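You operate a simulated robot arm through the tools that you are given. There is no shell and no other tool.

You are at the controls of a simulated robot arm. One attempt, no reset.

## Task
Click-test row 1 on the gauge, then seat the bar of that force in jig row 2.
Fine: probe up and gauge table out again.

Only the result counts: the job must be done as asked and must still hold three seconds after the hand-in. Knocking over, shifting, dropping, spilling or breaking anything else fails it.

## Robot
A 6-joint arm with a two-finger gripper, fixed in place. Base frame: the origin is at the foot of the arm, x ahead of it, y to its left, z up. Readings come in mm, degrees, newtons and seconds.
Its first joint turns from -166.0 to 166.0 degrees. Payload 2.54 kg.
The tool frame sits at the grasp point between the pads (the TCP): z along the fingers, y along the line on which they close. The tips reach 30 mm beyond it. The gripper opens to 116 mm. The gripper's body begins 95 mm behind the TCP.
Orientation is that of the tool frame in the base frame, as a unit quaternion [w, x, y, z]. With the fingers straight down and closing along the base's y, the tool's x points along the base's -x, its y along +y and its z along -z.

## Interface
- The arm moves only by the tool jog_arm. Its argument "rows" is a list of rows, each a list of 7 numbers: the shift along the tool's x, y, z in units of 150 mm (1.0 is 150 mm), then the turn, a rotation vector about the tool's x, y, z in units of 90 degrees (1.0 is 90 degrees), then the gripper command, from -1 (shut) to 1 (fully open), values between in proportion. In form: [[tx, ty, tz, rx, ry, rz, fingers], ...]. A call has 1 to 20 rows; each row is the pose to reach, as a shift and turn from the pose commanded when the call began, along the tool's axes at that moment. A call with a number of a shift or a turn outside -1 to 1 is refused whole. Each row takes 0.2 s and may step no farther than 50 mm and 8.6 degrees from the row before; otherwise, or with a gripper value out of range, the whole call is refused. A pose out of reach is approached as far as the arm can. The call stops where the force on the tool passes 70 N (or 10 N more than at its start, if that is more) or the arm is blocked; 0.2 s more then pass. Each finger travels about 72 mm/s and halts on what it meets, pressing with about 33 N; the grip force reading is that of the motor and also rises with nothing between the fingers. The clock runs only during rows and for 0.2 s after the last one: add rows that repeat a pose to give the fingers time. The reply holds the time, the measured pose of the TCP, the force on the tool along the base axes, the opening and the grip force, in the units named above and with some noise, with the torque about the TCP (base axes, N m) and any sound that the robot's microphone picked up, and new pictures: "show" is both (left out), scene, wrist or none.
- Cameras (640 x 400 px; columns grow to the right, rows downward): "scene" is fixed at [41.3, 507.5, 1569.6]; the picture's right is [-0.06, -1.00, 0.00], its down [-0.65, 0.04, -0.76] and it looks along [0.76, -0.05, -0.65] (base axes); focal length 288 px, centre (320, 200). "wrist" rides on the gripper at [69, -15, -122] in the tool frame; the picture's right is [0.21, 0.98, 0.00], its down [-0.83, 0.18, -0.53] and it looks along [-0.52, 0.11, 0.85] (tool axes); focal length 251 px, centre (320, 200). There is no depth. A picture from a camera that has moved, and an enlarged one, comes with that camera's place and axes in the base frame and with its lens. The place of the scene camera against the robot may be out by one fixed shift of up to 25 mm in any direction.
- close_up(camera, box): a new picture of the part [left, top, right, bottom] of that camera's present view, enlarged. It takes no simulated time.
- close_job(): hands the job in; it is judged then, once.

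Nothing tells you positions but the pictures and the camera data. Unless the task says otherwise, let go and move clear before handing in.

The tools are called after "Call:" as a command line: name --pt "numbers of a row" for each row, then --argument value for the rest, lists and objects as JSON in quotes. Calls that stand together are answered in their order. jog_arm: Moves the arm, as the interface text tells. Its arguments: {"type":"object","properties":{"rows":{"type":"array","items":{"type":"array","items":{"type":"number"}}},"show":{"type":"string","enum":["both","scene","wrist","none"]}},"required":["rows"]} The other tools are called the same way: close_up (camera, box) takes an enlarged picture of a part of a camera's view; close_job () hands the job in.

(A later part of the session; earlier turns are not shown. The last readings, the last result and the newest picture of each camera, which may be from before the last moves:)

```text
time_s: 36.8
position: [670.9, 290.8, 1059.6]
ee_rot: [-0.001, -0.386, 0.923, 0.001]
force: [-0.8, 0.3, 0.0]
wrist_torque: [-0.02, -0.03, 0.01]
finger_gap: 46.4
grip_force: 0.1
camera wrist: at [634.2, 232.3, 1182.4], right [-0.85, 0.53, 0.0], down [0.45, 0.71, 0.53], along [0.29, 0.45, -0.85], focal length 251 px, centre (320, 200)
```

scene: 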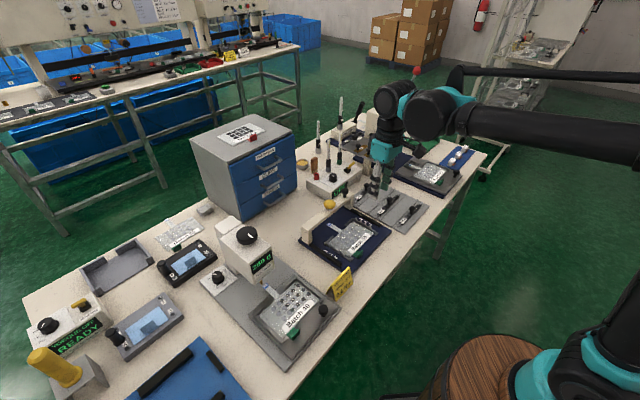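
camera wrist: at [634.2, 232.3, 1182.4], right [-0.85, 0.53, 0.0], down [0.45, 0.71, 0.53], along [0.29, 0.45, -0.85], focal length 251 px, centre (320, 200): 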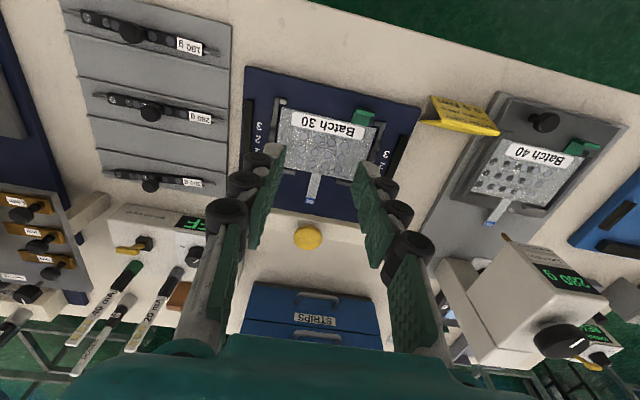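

I can see the jig under the gripper and the bar tray on the left. I'll zoom on both.

Call:
close_up --camera "wrist" --box '[240, 60, 430, 220]'

Call:
close_up --camera "wrist" --box '[60, 0, 240, 120]'

Call:
close_up --camera "wrist" --box '[90, 80, 220, 140]'

Call:
close_up --camera "scene" --box '[320, 205, 390, 265]'

Call:
close_up --camera "scene" --box '[370, 185, 420, 225]'

```text
2.50 times, centred on (335, 140) of wrist
camera zoom: at [634.2, 232.3, 1182.4], right [-0.85, 0.53, 0.0], down [0.45, 0.71, 0.53], along [0.29, 0.45, -0.85], focal length 629 px, centre (282, 350)
```

zoom: 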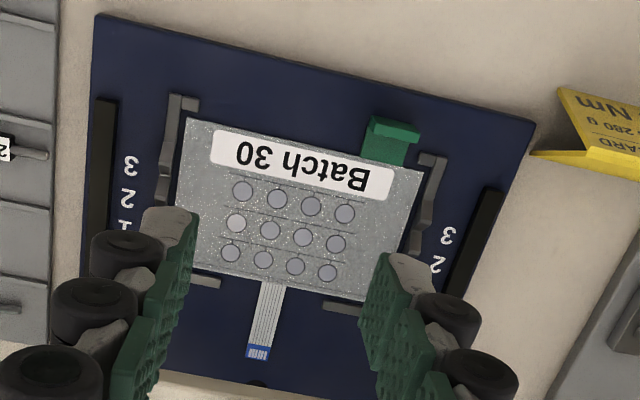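

```text
3.33 times, centred on (150, 60) of wrist
camera zoom: at [634.2, 232.3, 1182.4], right [-0.85, 0.53, 0.0], down [0.45, 0.71, 0.53], along [0.29, 0.45, -0.85], focal length 838 px, centre (887, 667)
```

zoom: 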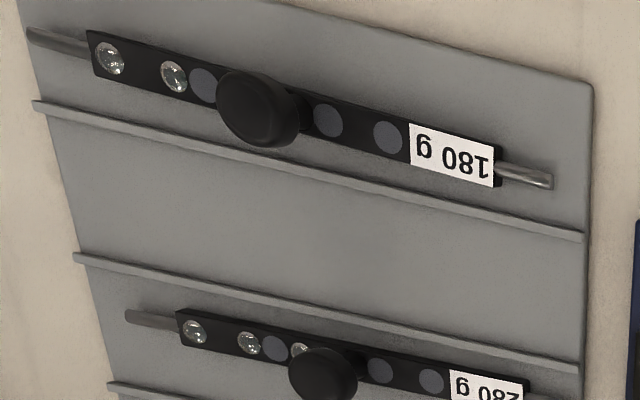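

```text
4.92 times, centred on (155, 110) of wrist
camera zoom: at [634.2, 232.3, 1182.4], right [-0.85, 0.53, 0.0], down [0.45, 0.71, 0.53], along [0.29, 0.45, -0.85], focal length 1238 px, centre (1132, 643)
```

zoom: 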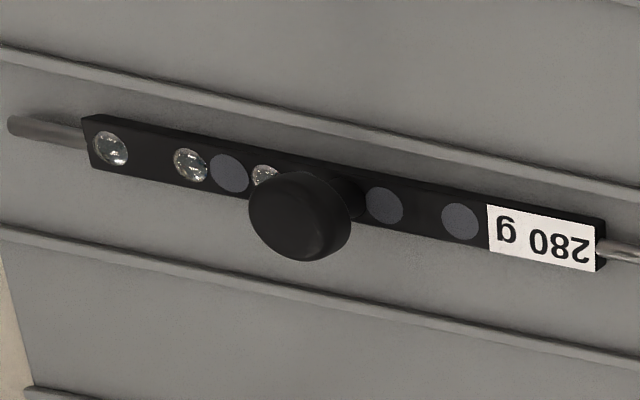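

```text
6.67 times, centred on (355, 235) of scene
camera zoom: at [41.3, 507.5, 1569.6], right [-0.06, -1.0, 0.0], down [-0.65, 0.04, -0.76], along [0.76, -0.05, -0.65], focal length 1918 px, centre (87, -33)
```

zoom: 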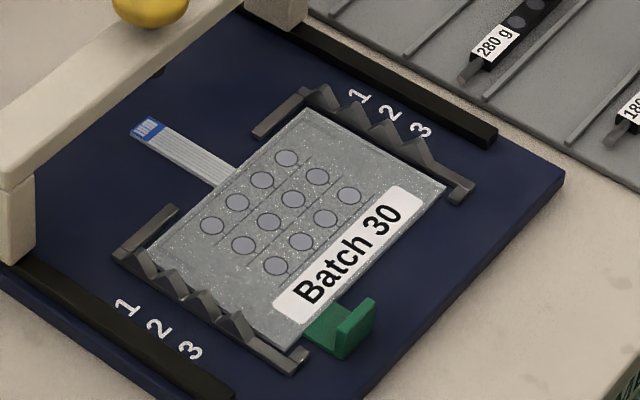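

```text
10.00 times, centred on (395, 205) of scene
camera zoom: at [41.3, 507.5, 1569.6], right [-0.06, -1.0, 0.0], down [-0.65, 0.04, -0.76], along [0.76, -0.05, -0.65], focal length 2878 px, centre (-430, 150)
```

zoom: 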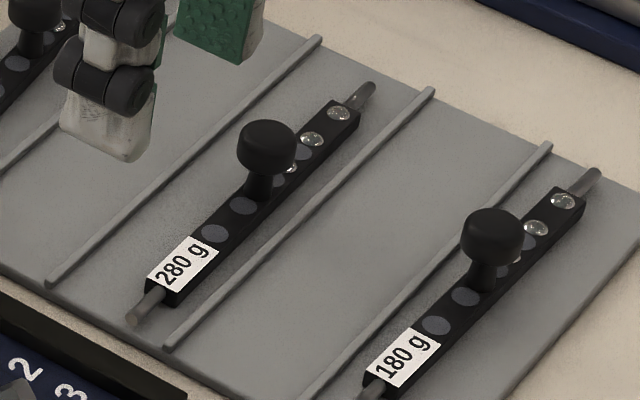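

The bars lie along the bench length, in the same orientation that the jig needs. I'll move over the 280 g bar for a close look.

Call:
jog_arm --pt "-0.05 -0.25 0 0 0 0 -0.2" --pt "-0.1 -0.5 0 0 0 0 -0.2" --pt "-0.17 -0.75 0 0 0 0 -0.2" --pt "-0.22 -0.98 0 0 0 0 -0.2" --show "none"

Call:
jog_arm --pt "-0.05 -0.2 0.15 0 0 0 -0.2" --pt "-0.1 -0.4 0.3 0 0 0 -0.2" --pt "-0.1 -0.42 0.45 0 0 0 -0.2" --show "both"

```text
time_s: 37.8
position: [799.5, 211.4, 1060.1]
ee_rot: [0.0, -0.386, 0.922, 0.0]
force: [-0.6, 0.2, -0.7]
wrist_torque: [-0.05, -0.05, 0.03]
finger_gap: 46.4
grip_force: 0.0
```

```text
time_s: 38.6
position: [854.6, 177.9, 993.8]
ee_rot: [0.0, -0.384, 0.923, 0.0]
force: [-0.2, 0.4, -0.4]
wrist_torque: [0.03, -0.02, -0.03]
finger_gap: 46.6
grip_force: 0.0
camera wrist: at [817.8, 119.5, 1115.3], right [-0.85, 0.53, 0.0], down [0.45, 0.71, 0.53], along [0.29, 0.45, -0.85], focal length 251 px, centre (320, 200)
```

scene: 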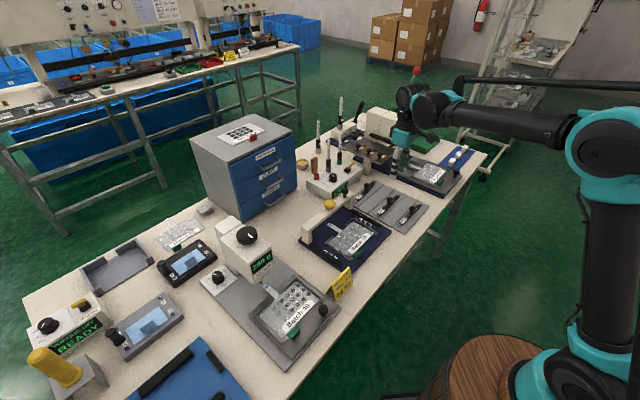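
wrist: 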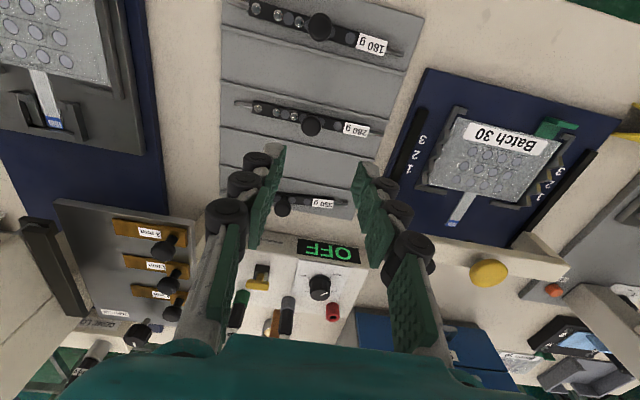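

Call:
close_up --camera "wrist" --box '[220, 80, 400, 200]'

Call:
close_up --camera "wrist" --box '[270, 95, 350, 145]'

Call:
close_up --camera "wrist" --box '[390, 80, 570, 230]'

```text
3.33 times, centred on (310, 140) of wrist
camera zoom: at [817.8, 119.5, 1115.3], right [-0.85, 0.53, 0.0], down [0.45, 0.71, 0.53], along [0.29, 0.45, -0.85], focal length 838 px, centre (353, 400)
```

zoom: 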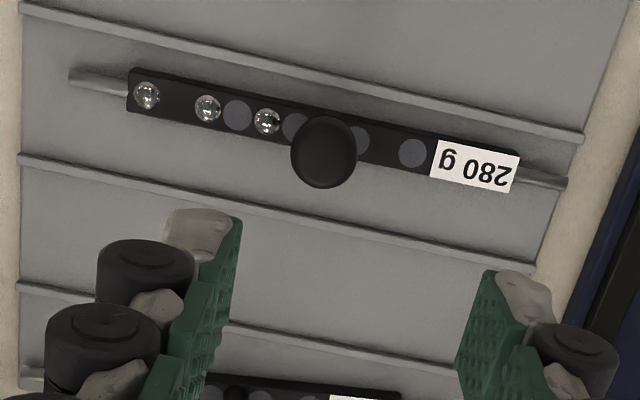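

```text
8.00 times, centred on (310, 120) of wrist
camera zoom: at [817.8, 119.5, 1115.3], right [-0.85, 0.53, 0.0], down [0.45, 0.71, 0.53], along [0.29, 0.45, -0.85], focal length 2012 px, centre (400, 840)
```

zoom: 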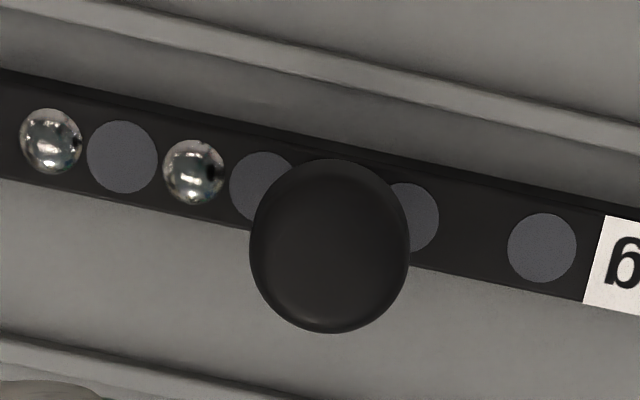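

```text
2.67 times, centred on (480, 155) of wrist
camera zoom: at [817.8, 119.5, 1115.3], right [-0.85, 0.53, 0.0], down [0.45, 0.71, 0.53], along [0.29, 0.45, -0.85], focal length 670 px, centre (-107, 320)
```

zoom: 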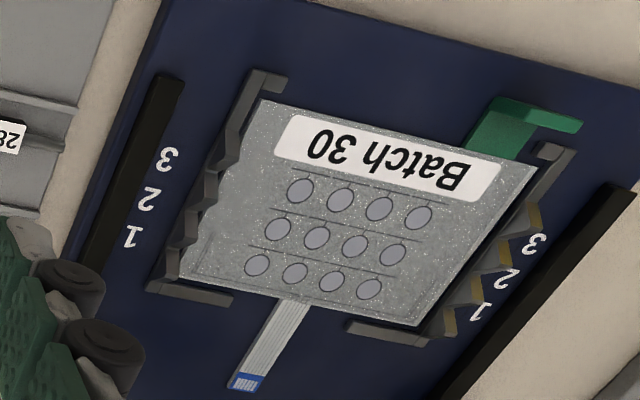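

I've triangulated the 280 g bar knob at about (867.6, 180.2), cap z≈829-843, with the bar top at z≈813. Jig row 2's centre is at about (709, 357), board z≈813.5. I'll come down above the bar knob to z≈900 and check.

Call:
jog_arm --pt "-0.072 -0.051 0.15 0 0 0 -0.2" --pt "-0.072 -0.051 0.4 0 0 0 -0.2" --pt "-0.072 -0.051 0.625 0 0 0 -0.2" --pt "-0.072 -0.051 0.625 0 0 0 -0.2" --show "wrist"

Call:
close_up --camera "wrist" --box '[250, 110, 390, 210]'

Call:
close_up --camera "scene" --box '[355, 160, 435, 230]'

```text
time_s: 39.6
position: [868.2, 180.1, 898.5]
ee_rot: [-0.001, -0.385, 0.923, 0.0]
force: [0.3, -0.5, 0.4]
wrist_torque: [0.03, 0.01, 0.0]
finger_gap: 46.5
grip_force: 0.1
camera wrist: at [829.8, 121.4, 1020.1], right [-0.85, 0.53, 0.0], down [0.45, 0.71, 0.53], along [0.29, 0.45, -0.85], focal length 251 px, centre (320, 200)
```

wrist: 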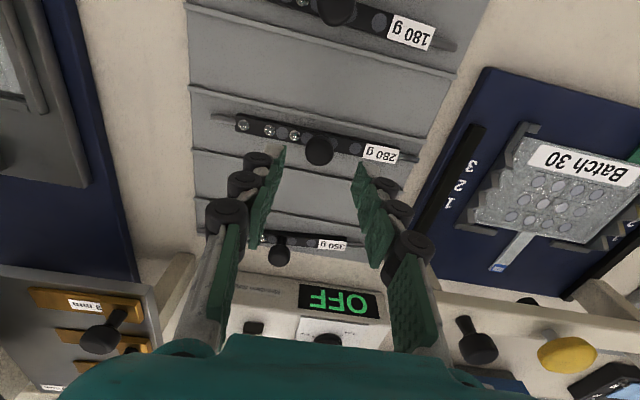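

```text
4.00 times, centred on (320, 160) of wrist
camera zoom: at [829.8, 121.4, 1020.1], right [-0.85, 0.53, 0.0], down [0.45, 0.71, 0.53], along [0.29, 0.45, -0.85], focal length 1006 px, centre (320, 360)
```

zoom: 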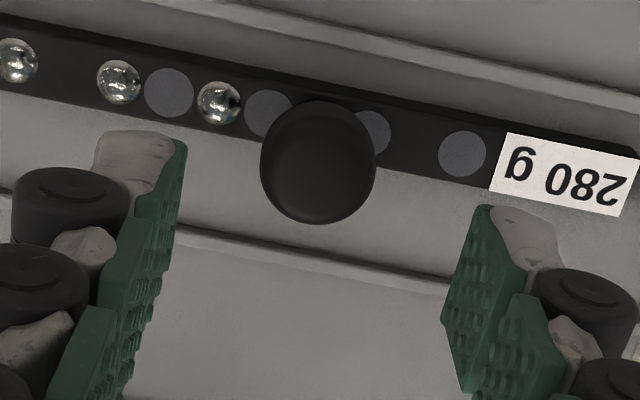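

```text
5.71 times, centred on (395, 195) of scene
camera zoom: at [41.3, 507.5, 1569.6], right [-0.06, -1.0, 0.0], down [-0.65, 0.04, -0.76], along [0.76, -0.05, -0.65], focal length 1644 px, centre (-109, 229)
```

zoom: 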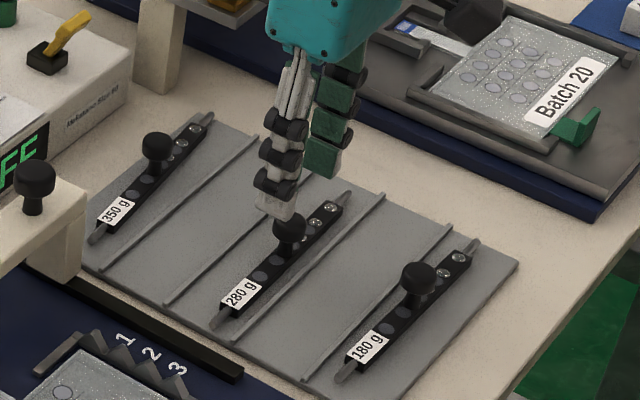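

Alignment is good. I'll descend to z≈850 and close on the bar's knob.

Call:
jog_arm --pt "0 0.004 0.16 0 0 0 -0.2" --pt "0 0.004 0.32 0 0 0 -0.2" --pt "0 0.004 0.32 0 0 0 -0.2" --show "wrist"

Call:
close_up --camera "scene" --box '[370, 165, 420, 215]'

```text
time_s: 40.4
position: [867.6, 181.2, 849.4]
ee_rot: [0.0, -0.385, 0.923, 0.0]
force: [-0.4, -0.1, -0.9]
wrist_torque: [0.0, -0.04, -0.01]
finger_gap: 46.4
grip_force: 0.0
camera wrist: at [829.7, 122.5, 972.3], right [-0.85, 0.53, 0.0], down [0.45, 0.71, 0.53], along [0.29, 0.45, -0.85], focal length 251 px, centre (320, 200)
```

wrist: 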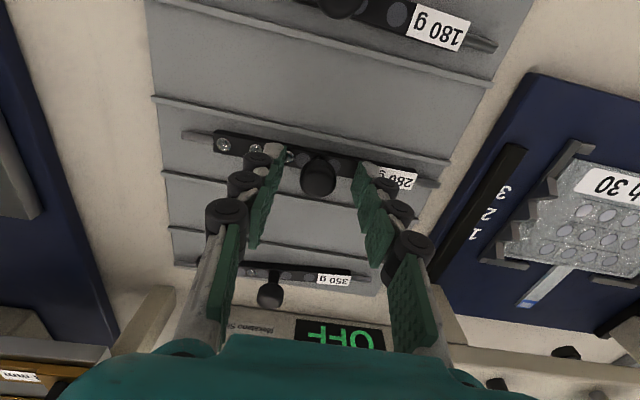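

```text
8.00 times, centred on (395, 190) of scene
camera zoom: at [41.3, 507.5, 1569.6], right [-0.06, -1.0, 0.0], down [-0.65, 0.04, -0.76], along [0.76, -0.05, -0.65], focal length 2302 px, centre (-280, 280)
```

zoom: 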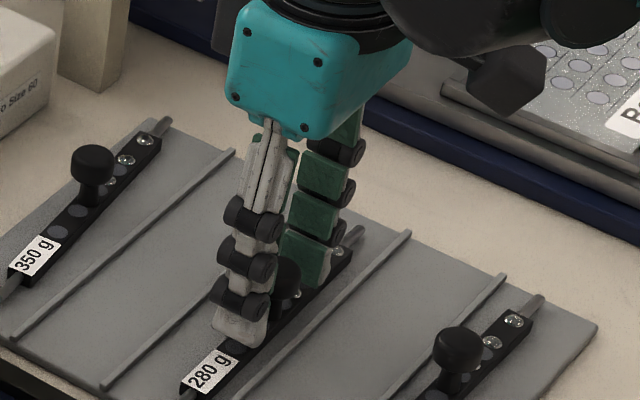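

The knob is between the fingers with the tips just above the bar body. I'll close now.

Call:
jog_arm --pt "0 0 0 0 0 0 -0.5" --pt "0 0 0 0 0 0 -0.8" --pt "0 0 0 0 0 0 -0.8" --show "none"

```text
time_s: 41.2
position: [866.7, 181.2, 850.5]
ee_rot: [0.0, -0.385, 0.923, 0.001]
force: [-0.2, -0.5, -0.5]
wrist_torque: [-0.01, -0.03, 0.03]
finger_gap: 19.1
grip_force: 32.8
```

Gripped at 19 mm. I'll lift straight up and check that the bar hangs level.

Call:
jog_arm --pt "0 0 -0.05 0 0 0 -0.8" --pt "0 0 -0.15 0 0 0 -0.8" --pt "0 0 -0.35 0 0 0 -0.8" --pt "0 0 -0.55 0 0 0 -0.8" --pt "0 0 -0.75 0 0 0 -0.8" --show "both"

Call:
close_up --camera "scene" --box '[355, 140, 435, 220]'

Call:
close_up --camera "wrist" --box '[220, 110, 420, 240]'

```text
time_s: 42.4
position: [869.7, 180.8, 962.8]
ee_rot: [0.0, -0.385, 0.923, 0.0]
force: [0.0, 0.2, -0.2]
wrist_torque: [0.01, 0.04, 0.0]
finger_gap: 18.9
grip_force: 32.7
camera wrist: at [830.5, 122.4, 1085.5], right [-0.85, 0.53, 0.0], down [0.45, 0.71, 0.53], along [0.29, 0.45, -0.85], focal length 251 px, centre (320, 200)
```

scene: 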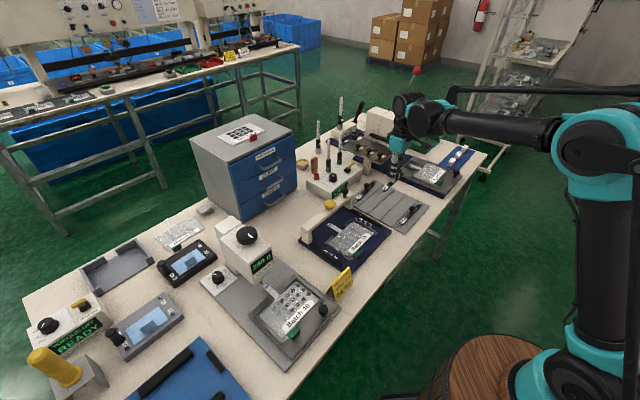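
wrist: 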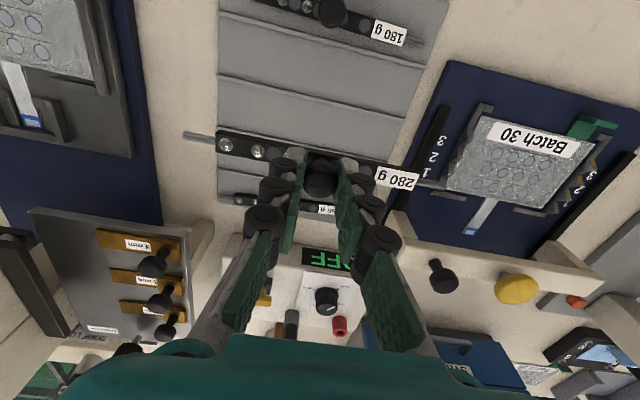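

```text
5.00 times, centred on (395, 180) of scene
camera zoom: at [41.3, 507.5, 1569.6], right [-0.06, -1.0, 0.0], down [-0.65, 0.04, -0.76], along [0.76, -0.05, -0.65], focal length 1439 px, centre (-55, 300)
```

zoom: 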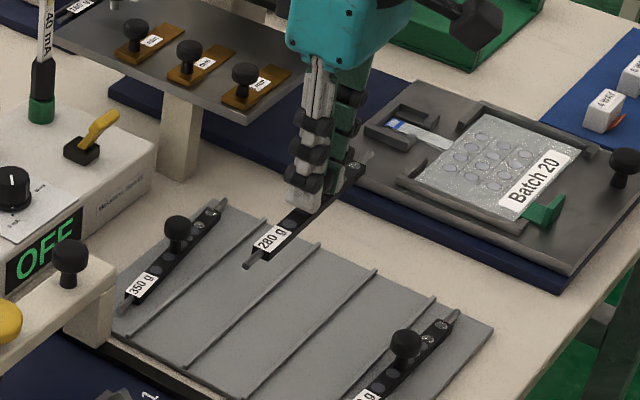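

```text
3.08 times, centred on (320, 175) of wrist
camera zoom: at [830.5, 122.4, 1085.5], right [-0.85, 0.53, 0.0], down [0.45, 0.71, 0.53], along [0.29, 0.45, -0.85], focal length 774 px, centre (320, 277)
```

zoom: 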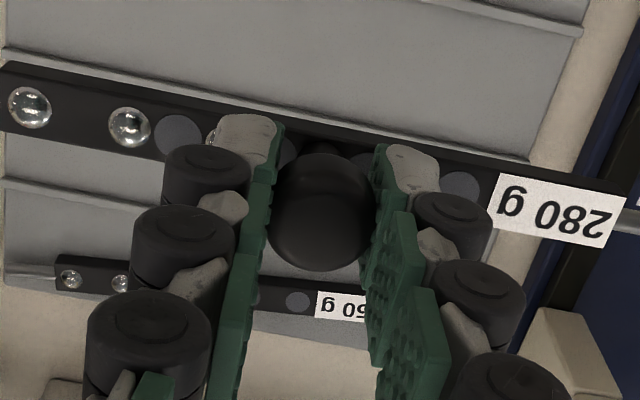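

The bar hangs level with its label end toward the jig. I'll carry it across to above jig row 2, moving along the bench while staying high.

Call:
jog_arm --pt "0 0.13 0 0 0 0 -0.8" --pt "-0.02 0.3 0 0 0 0 -0.8" --pt "-0.03 0.47 0 0 0 0 -0.8" --pt "-0.045 0.64 0 0 0 0 -0.8" --pt "-0.045 0.8 0 0 0 0 -0.8" --show "none"

Call:
jog_arm --pt "0 0.15 0 0 0 0 -0.8" --pt "-0.02 0.32 0 0 0 0 -0.8" --pt "-0.03 0.48 0 0 0 0 -0.8" --pt "-0.045 0.64 0 0 0 0 -0.8" --pt "-0.045 0.775 0 0 0 0 -0.8" --pt "-0.045 0.775 0 0 0 0 -0.8" --show "both"

Call:
close_up --camera "wrist" --box '[200, 60, 460, 240]'

Call:
close_up --camera "scene" --box '[300, 190, 400, 270]'

```text
time_s: 43.6
position: [787.0, 268.5, 963.1]
ee_rot: [0.0, -0.385, 0.923, -0.001]
force: [0.0, 0.5, -0.1]
wrist_torque: [-0.01, 0.01, 0.02]
finger_gap: 19.2
grip_force: 32.6
```

```text
time_s: 45.0
position: [709.5, 357.1, 962.0]
ee_rot: [0.0, -0.386, 0.922, 0.0]
force: [0.7, -0.3, -0.6]
wrist_torque: [0.01, 0.01, -0.01]
finger_gap: 19.0
grip_force: 33.2
camera wrist: at [671.9, 297.6, 1085.8], right [-0.85, 0.53, 0.0], down [0.45, 0.71, 0.53], along [0.29, 0.45, -0.85], focal length 251 px, centre (320, 200)
```

scene: 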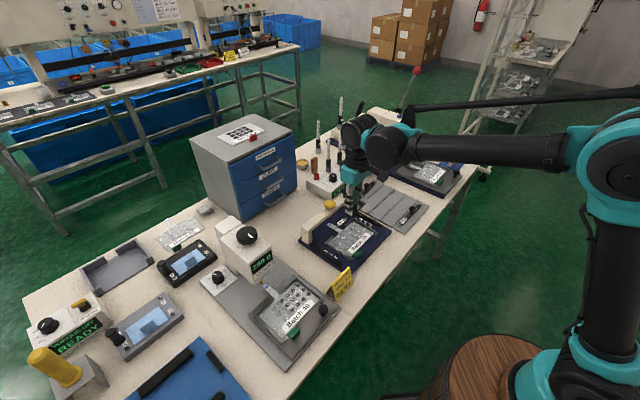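
wrist: 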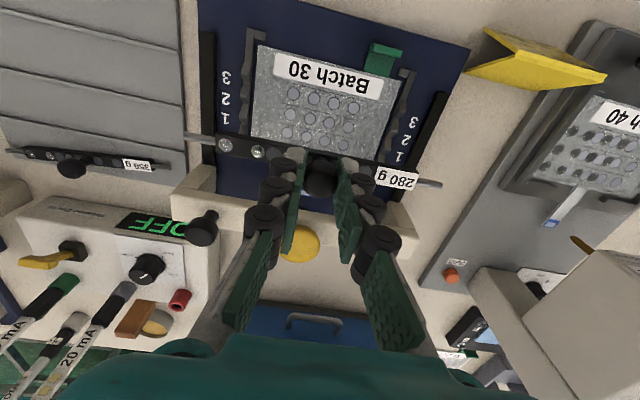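

```text
2.22 times, centred on (330, 150) of wrist
camera zoom: at [671.9, 297.6, 1085.8], right [-0.85, 0.53, 0.0], down [0.45, 0.71, 0.53], along [0.29, 0.45, -0.85], focal length 559 px, centre (298, 311)
```

zoom: 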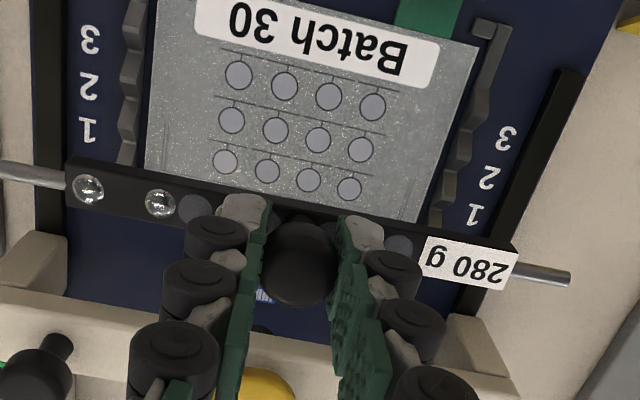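

```text
5.00 times, centred on (350, 230) of scene
camera zoom: at [41.3, 507.5, 1569.6], right [-0.06, -1.0, 0.0], down [-0.65, 0.04, -0.76], along [0.76, -0.05, -0.65], focal length 1439 px, centre (170, 50)
```

zoom: 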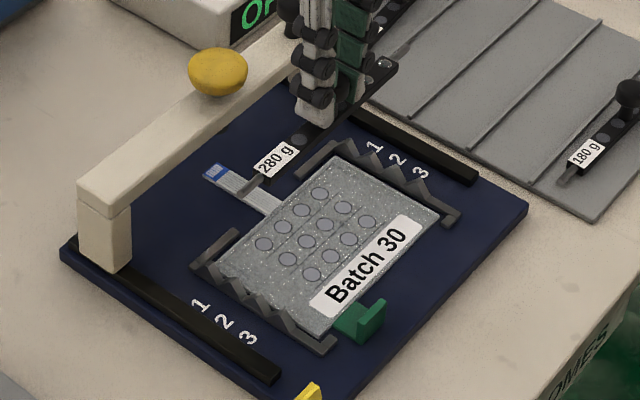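

The bar centre is at about (709.5, 357), matching row 2's centre. It's yawed about 1.5° from the row, so I'll correct that and lower to about z=890 for a check.

Call:
jog_arm --pt "0 0 0.08 0 0 0.016 -0.8" --pt "0 0 0.24 0 0 0.016 -0.8" --pt "0 0 0.38 0 0 0.016 -0.8" --pt "0 0 0.48 0 0 0.016 -0.8" --pt "0 0 0.48 0 0 0.016 -0.8" --show "both"

Call:
close_up --camera "wrist" --box '[180, 60, 460, 240]'

Call:
close_up --camera "scene" --box '[310, 200, 380, 260]'

```text
time_s: 46.2
position: [709.5, 356.8, 890.5]
ee_rot: [0.0, -0.374, 0.928, 0.0]
force: [-0.3, 0.2, -0.7]
wrist_torque: [-0.02, -0.03, 0.0]
finger_gap: 18.9
grip_force: 33.0
camera wrist: at [670.4, 298.6, 1013.5], right [-0.83, 0.56, 0.0], down [0.47, 0.7, 0.53], along [0.3, 0.44, -0.85], focal length 251 px, centre (320, 200)
```

scene: 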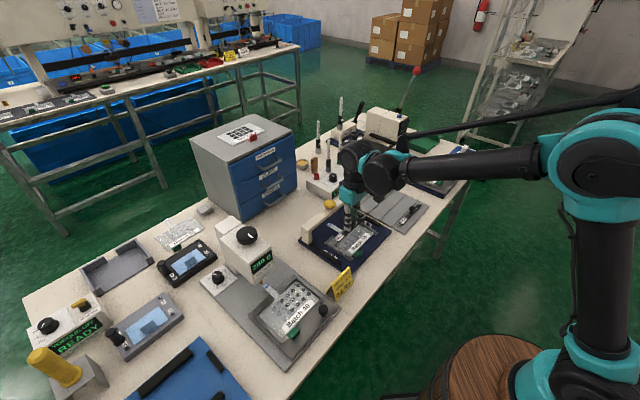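
wrist: 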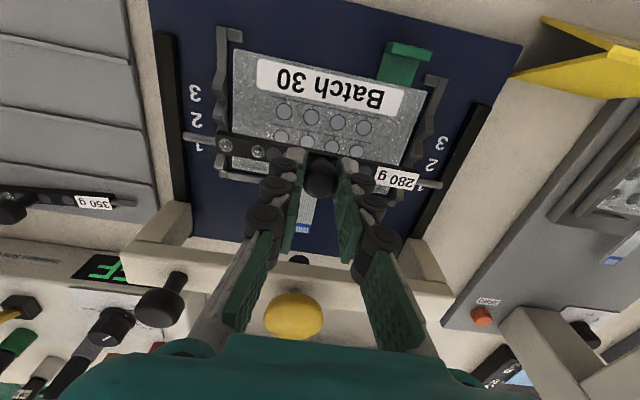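

```text
2.22 times, centred on (320, 150) of wrist
camera zoom: at [670.4, 298.6, 1013.5], right [-0.83, 0.56, 0.0], down [0.47, 0.7, 0.53], along [0.3, 0.44, -0.85], focal length 559 px, centre (320, 311)
```

zoom: 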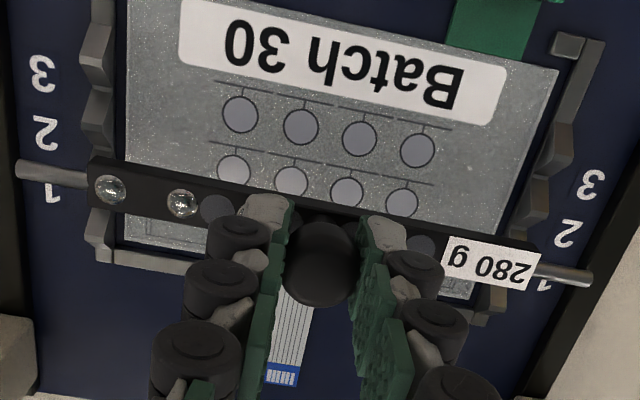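

```text
6.67 times, centred on (345, 230) of scene
camera zoom: at [41.3, 507.5, 1569.6], right [-0.06, -1.0, 0.0], down [-0.65, 0.04, -0.76], along [0.76, -0.05, -0.65], focal length 1918 px, centre (153, 0)
```

zoom: 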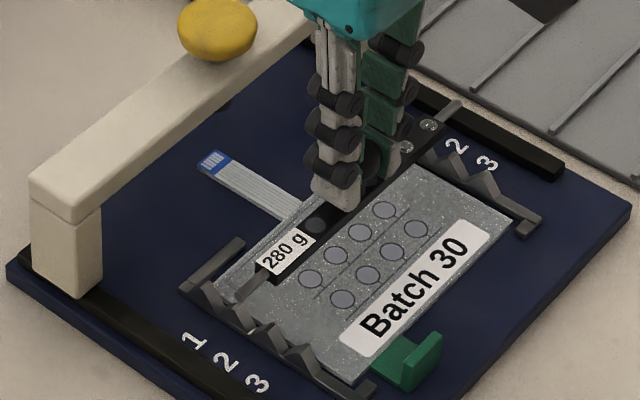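

Call:
close_up --camera "wrist" --box '[180, 70, 260, 190]'

Call:
close_up --camera "wrist" --box '[380, 90, 460, 210]'

Call:
close_up --camera "scene" --box '[325, 230, 360, 262]'

Call:
close_up --camera "scene" --box '[350, 205, 385, 237]'

```text
3.33 times, centred on (220, 130) of wrist
camera zoom: at [670.4, 298.6, 1013.5], right [-0.83, 0.56, 0.0], down [0.47, 0.7, 0.53], along [0.3, 0.44, -0.85], focal length 838 px, centre (653, 433)
```

zoom: 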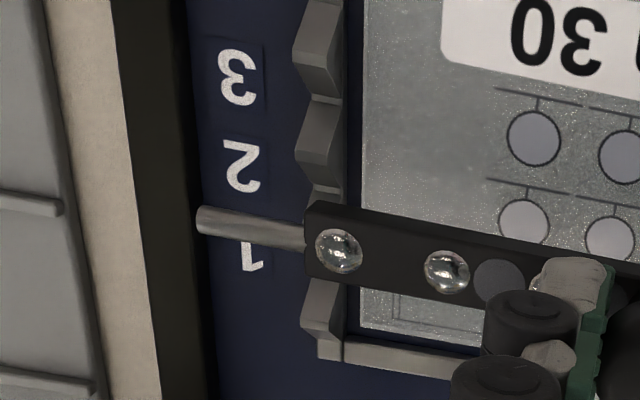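

```text
3.33 times, centred on (420, 150) of wrist
camera zoom: at [670.4, 298.6, 1013.5], right [-0.83, 0.56, 0.0], down [0.47, 0.7, 0.53], along [0.3, 0.44, -0.85], focal length 838 px, centre (-13, 367)
```

zoom: 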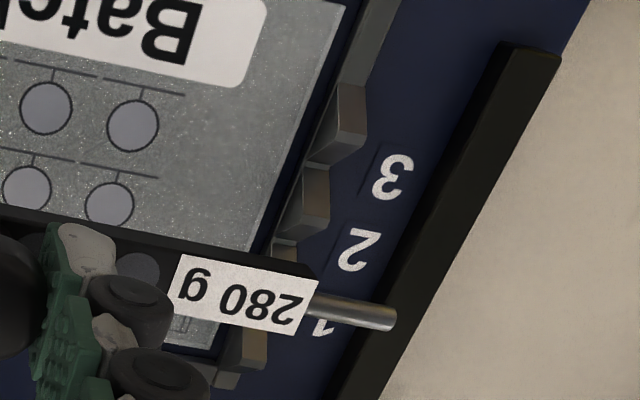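

```text
12.50 times, centred on (342, 246) of scene
camera zoom: at [41.3, 507.5, 1569.6], right [-0.06, -1.0, 0.0], down [-0.65, 0.04, -0.76], along [0.76, -0.05, -0.65], focal length 3597 px, centre (39, -375)
```

zoom: 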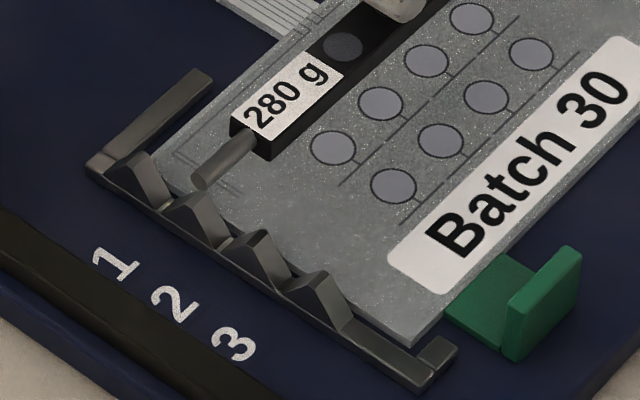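

```text
12.50 times, centred on (368, 221) of scene
camera zoom: at [41.3, 507.5, 1569.6], right [-0.06, -1.0, 0.0], down [-0.65, 0.04, -0.76], along [0.76, -0.05, -0.65], focal length 3597 px, centre (-274, -62)
```

zoom: 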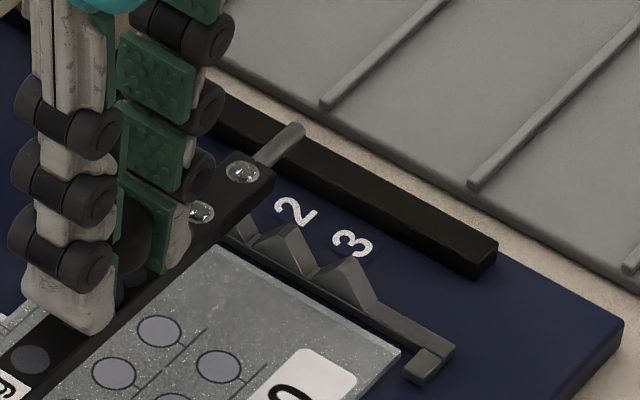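

The comb valleys are clear. Row 2 lies between the 2nd and 3rd peaks and the bar is lined up with it, with several mm clearance at each end. I'll lower slowly and watch the force.

Call:
jog_arm --pt "0 0 0.03 0 0 0 -0.8" --pt "0 0 0.06 0 0 0 -0.8" --pt "0 0 0.09 0 0 0 -0.8" --pt "0 0 0.12 0 0 0 -0.8" --pt "0 0 0.14 0 0 0 -0.8" --show "both"

Call:
close_up --camera "scene" --box '[325, 225, 365, 260]'

Call:
close_up --camera "scene" --box '[345, 200, 385, 237]'

Call:
close_up --camera "wrist" --box '[160, 50, 470, 230]'

```text
time_s: 47.4
position: [709.3, 356.7, 869.4]
ee_rot: [0.0, -0.374, 0.928, 0.0]
force: [-0.3, 0.1, -1.0]
wrist_torque: [-0.02, 0.0, 0.0]
finger_gap: 19.0
grip_force: 32.3
camera wrist: at [670.0, 298.7, 992.3], right [-0.83, 0.56, 0.0], down [0.47, 0.7, 0.53], along [0.3, 0.44, -0.85], focal length 251 px, centre (320, 200)
```

scene: 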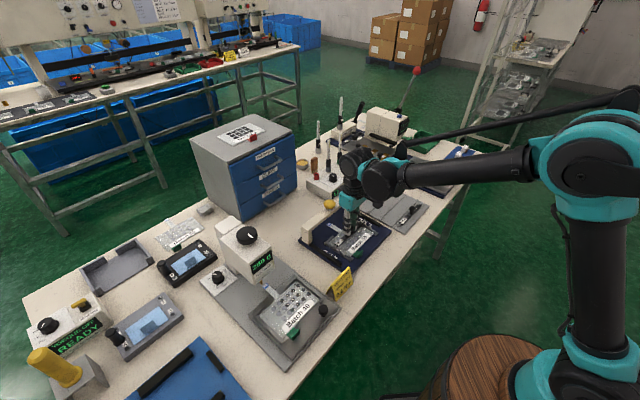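
wrist: 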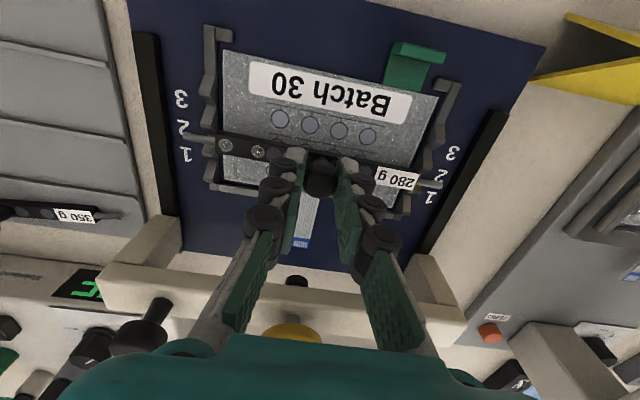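

```text
11.43 times, centred on (345, 242) of scene
camera zoom: at [41.3, 507.5, 1569.6], right [-0.06, -1.0, 0.0], down [-0.65, 0.04, -0.76], along [0.76, -0.05, -0.65], focal length 3289 px, centre (34, -286)
```

zoom: 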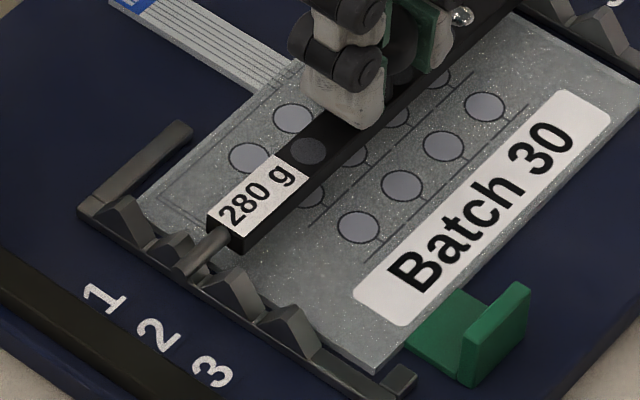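

```text
10.81 times, centred on (365, 218) of scene
camera zoom: at [41.3, 507.5, 1569.6], right [-0.06, -1.0, 0.0], down [-0.65, 0.04, -0.76], along [0.76, -0.05, -0.65], focal length 3111 px, centre (-166, 0)
```

zoom: 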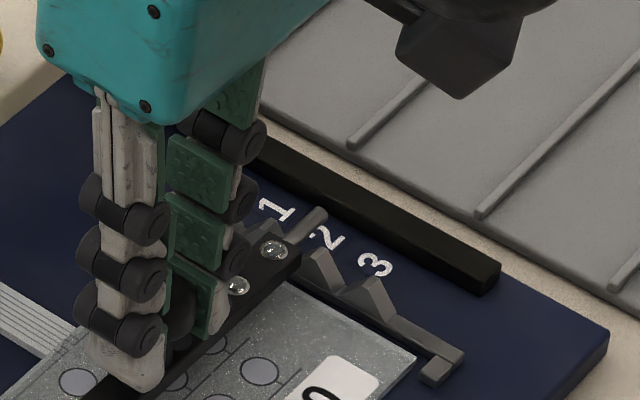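

```text
2.06 times, centred on (315, 140) of wrist
camera zoom: at [670.0, 298.7, 992.3], right [-0.83, 0.56, 0.0], down [0.47, 0.7, 0.53], along [0.3, 0.44, -0.85], focal length 519 px, centre (330, 324)
```

zoom: 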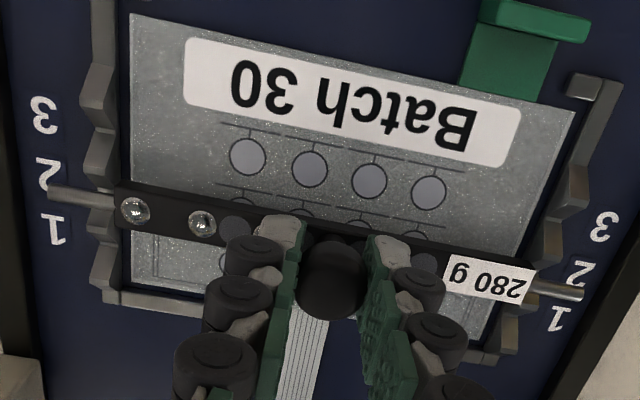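

Both rods are entering valley 2. I'll keep lowering in small steps.

Call:
jog_arm --pt "0 0 0.013 0 0 0 -0.8" --pt "0 0 0.027 0 0 0 -0.8" --pt "0 0 0.04 0 0 0 -0.8" --show "none"

Call:
close_up --camera "scene" --box '[325, 225, 365, 260]'

Call:
close_up --camera "wrist" --box '[160, 50, 470, 230]'

```text
time_s: 48.2
position: [710.0, 355.7, 864.0]
ee_rot: [-0.001, -0.374, 0.927, 0.0]
force: [0.3, 0.5, -1.0]
wrist_torque: [0.01, -0.01, 0.0]
finger_gap: 18.9
grip_force: 33.1
```

```text
11.43 times, centred on (345, 242) of scene
camera zoom: at [41.3, 507.5, 1569.6], right [-0.06, -1.0, 0.0], down [-0.65, 0.04, -0.76], along [0.76, -0.05, -0.65], focal length 3289 px, centre (34, -286)
```

zoom: 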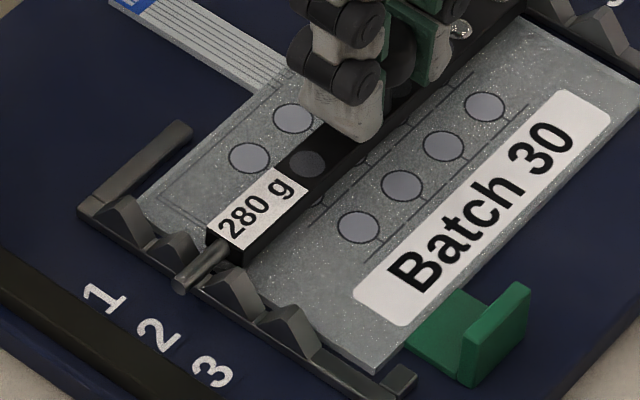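

```text
2.06 times, centred on (315, 140) of wrist
camera zoom: at [670.3, 298.7, 986.4], right [-0.83, 0.56, 0.0], down [0.47, 0.7, 0.53], along [0.3, 0.44, -0.85], focal length 519 px, centre (330, 324)
```

zoom: 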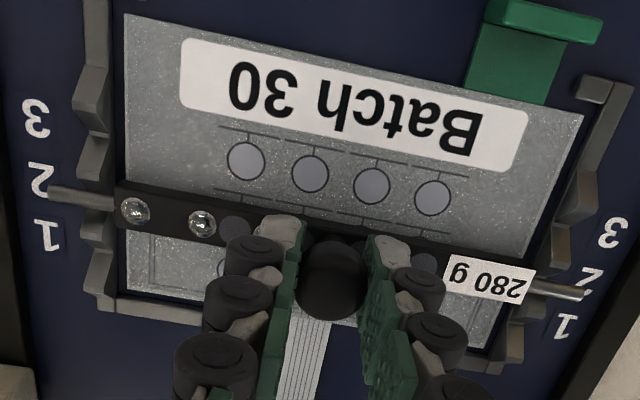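

Call:
jog_arm --pt "0 0 0.01 0 0 0 -0.8" --pt "0 0 0.02 0 0 0 -0.8" --show "none"

Call:
close_up --camera "scene" --box '[325, 225, 365, 260]'

```text
time_s: 48.8
position: [709.3, 356.9, 860.8]
ee_rot: [0.0, -0.374, 0.928, 0.0]
force: [0.7, 0.7, 0.7]
wrist_torque: [-0.03, -0.1, 0.06]
finger_gap: 18.9
grip_force: 32.7
```

```text
11.43 times, centred on (345, 242) of scene
camera zoom: at [41.3, 507.5, 1569.6], right [-0.06, -1.0, 0.0], down [-0.65, 0.04, -0.76], along [0.76, -0.05, -0.65], focal length 3289 px, centre (34, -286)
```

zoom: 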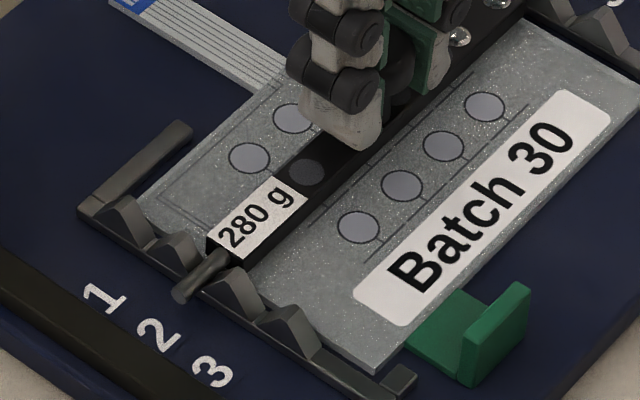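

Call:
jog_arm --pt "0 0 0.008 0 0 0 -0.8" --pt "0 0 0.014 0 0 0 -0.8" --show "none"

Call:
close_up --camera "scene" --box '[325, 225, 365, 260]'

Call:
close_up --camera "wrist" --box '[160, 50, 470, 230]'

```text
time_s: 49.4
position: [709.4, 358.0, 860.1]
ee_rot: [0.001, -0.373, 0.928, 0.0]
force: [6.8, 6.4, 14.2]
wrist_torque: [0.24, -0.23, -0.01]
finger_gap: 19.1
grip_force: 33.4
```

```text
11.43 times, centred on (345, 242) of scene
camera zoom: at [41.3, 507.5, 1569.6], right [-0.06, -1.0, 0.0], down [-0.65, 0.04, -0.76], along [0.76, -0.05, -0.65], focal length 3289 px, centre (34, -286)
```

zoom: 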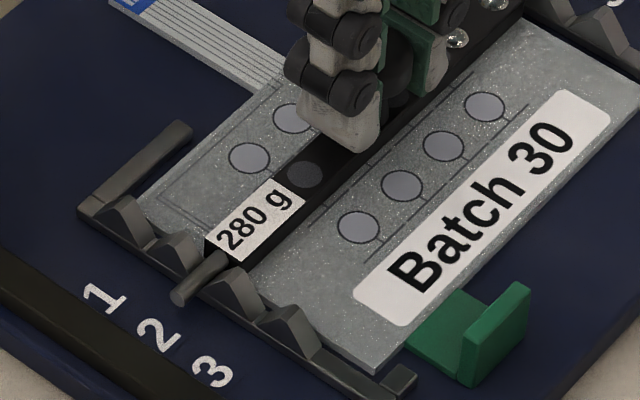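

```text
2.06 times, centred on (315, 140) of wrist
camera zoom: at [670.3, 299.1, 981.6], right [-0.83, 0.56, 0.0], down [0.47, 0.7, 0.54], along [0.3, 0.45, -0.84], focal length 519 px, centre (330, 324)
```

zoom: 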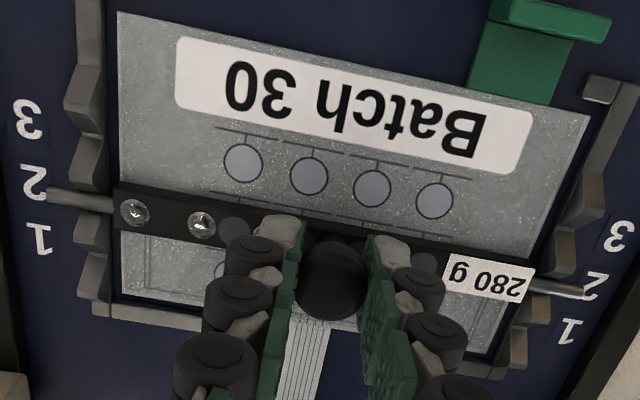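

The rods touch the front flank of the notch, and the force pushes toward +a. I'll shift about 1.5 mm in +a and re-check.

Call:
jog_arm --pt "-0.006 0 0 0 0 0 -0.8" --pt "-0.012 0 0 0 0 0 -0.8" --show "none"

```text
time_s: 50.0
position: [710.3, 357.2, 858.2]
ee_rot: [0.0, -0.374, 0.928, 0.0]
force: [-1.7, -0.7, 0.7]
wrist_torque: [0.01, 0.09, 0.02]
finger_gap: 19.2
grip_force: 33.0
```

Call:
jog_arm --pt "0 0 0.007 0 0 0 -0.8" --pt "0 0 0.013 0 0 0 -0.8" --show "none"

```text
time_s: 50.6
position: [710.8, 357.5, 857.9]
ee_rot: [0.001, -0.373, 0.928, 0.001]
force: [-2.3, 0.6, 26.4]
wrist_torque: [-0.03, 0.02, -0.02]
finger_gap: 19.1
grip_force: 33.0
```

Now there is a purely vertical 26 N reaction, so the bar is bottomed in the notches. I'll check the pictures before releasing.

Call:
close_up --camera "scene" --box '[325, 225, 365, 260]'

Call:
close_up --camera "scene" --box '[345, 200, 385, 237]'

Call:
close_up --camera "wrist" --box '[160, 50, 470, 230]'

```text
11.43 times, centred on (345, 242) of scene
camera zoom: at [41.3, 507.5, 1569.6], right [-0.06, -1.0, 0.0], down [-0.65, 0.04, -0.76], along [0.76, -0.05, -0.65], focal length 3289 px, centre (34, -286)
```

zoom: 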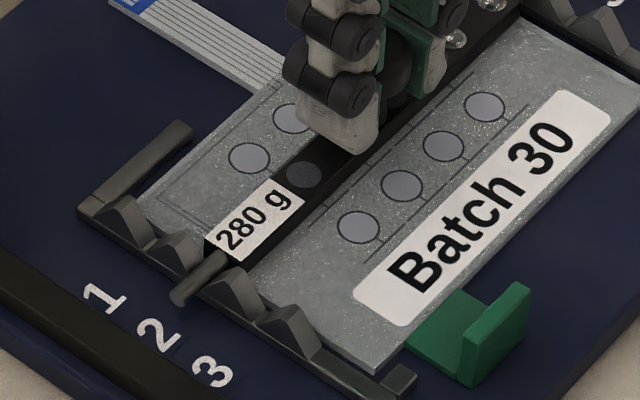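

```text
10.81 times, centred on (365, 218) of scene
camera zoom: at [41.3, 507.5, 1569.6], right [-0.06, -1.0, 0.0], down [-0.65, 0.04, -0.76], along [0.76, -0.05, -0.65], focal length 3111 px, centre (-166, 0)
```

zoom: 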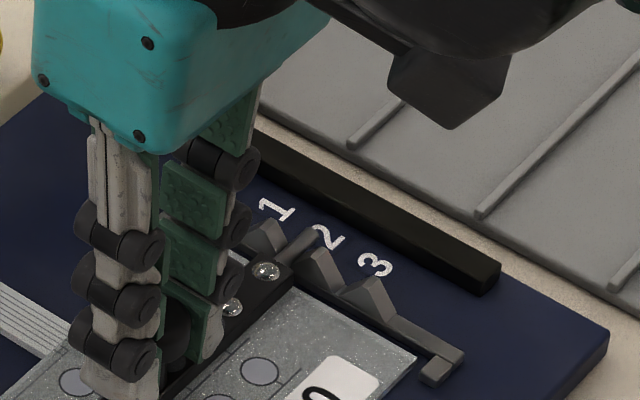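

```text
2.06 times, centred on (315, 140) of wrist
camera zoom: at [670.9, 299.4, 980.4], right [-0.83, 0.56, 0.0], down [0.47, 0.7, 0.54], along [0.3, 0.45, -0.84], focal length 519 px, centre (330, 324)
```

zoom: 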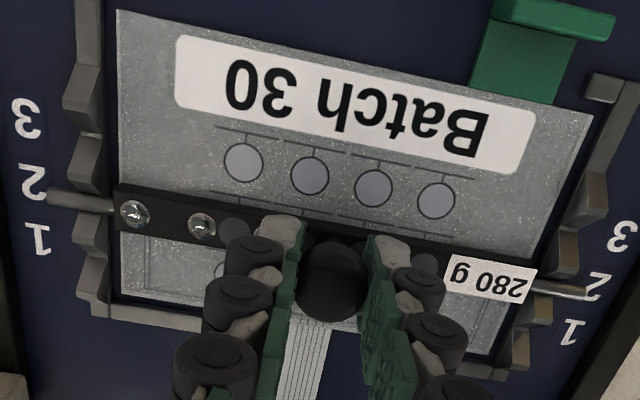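

Both rods lie in valley 2. I'll ease off the downward pressure, open and rise straight up.

Call:
jog_arm --pt "0 0 -0.006 0 0 0 -0.8" --pt "0 0 -0.006 0 0 0 -0.6" --pt "0 0 -0.006 0 0 0 -0.4" --pt "0 0 -0.006 0 0 0 -0.2" --pt "0 0 -0.006 0 0 0 -0.2" --pt "0 0 -0.1 0 0 0 -0.2" --pt "0 0 -0.25 0 0 0 -0.2" --pt "0 0 -0.5 0 0 0 -0.2" --pt "0 0 -0.75 0 0 0 -0.2" --show "both"

Call:
close_up --camera "wrist" --box '[200, 50, 460, 220]'

Call:
close_up --camera "scene" --box '[320, 200, 390, 260]'

```text
time_s: 52.6
position: [710.4, 356.8, 971.0]
ee_rot: [0.0, -0.374, 0.928, 0.0]
force: [0.0, 0.2, 0.5]
wrist_torque: [0.02, 0.03, -0.04]
finger_gap: 46.5
grip_force: 0.0
camera wrist: at [671.6, 299.3, 1092.5], right [-0.83, 0.56, 0.0], down [0.47, 0.7, 0.53], along [0.3, 0.44, -0.85], focal length 251 px, centre (320, 200)
```

scene: 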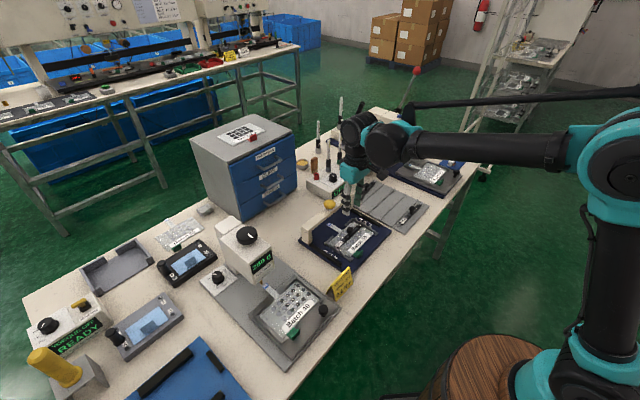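
wrist: 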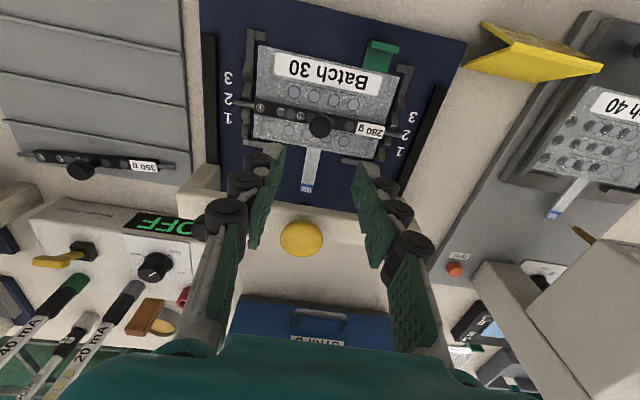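

```text
2.35 times, centred on (330, 135) of wrist
camera zoom: at [671.6, 299.3, 1092.5], right [-0.83, 0.56, 0.0], down [0.47, 0.7, 0.53], along [0.3, 0.44, -0.85], focal length 592 px, centre (296, 353)
```

zoom: 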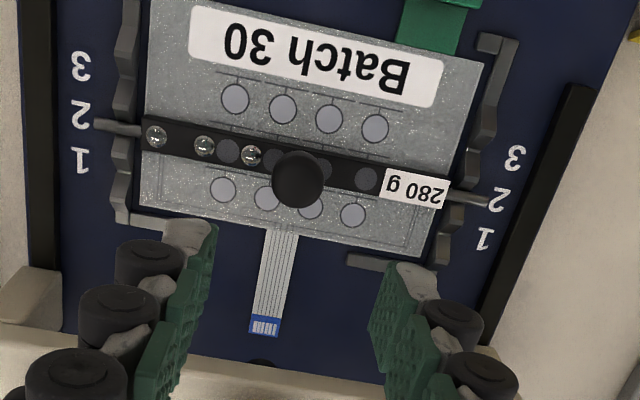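

```text
6.67 times, centred on (355, 230) of scene
camera zoom: at [41.3, 507.5, 1569.6], right [-0.06, -1.0, 0.0], down [-0.65, 0.04, -0.76], along [0.76, -0.05, -0.65], focal length 1918 px, centre (87, 0)
```

zoom: 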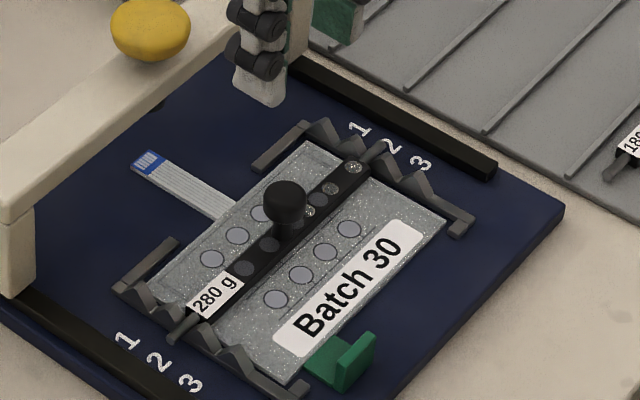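

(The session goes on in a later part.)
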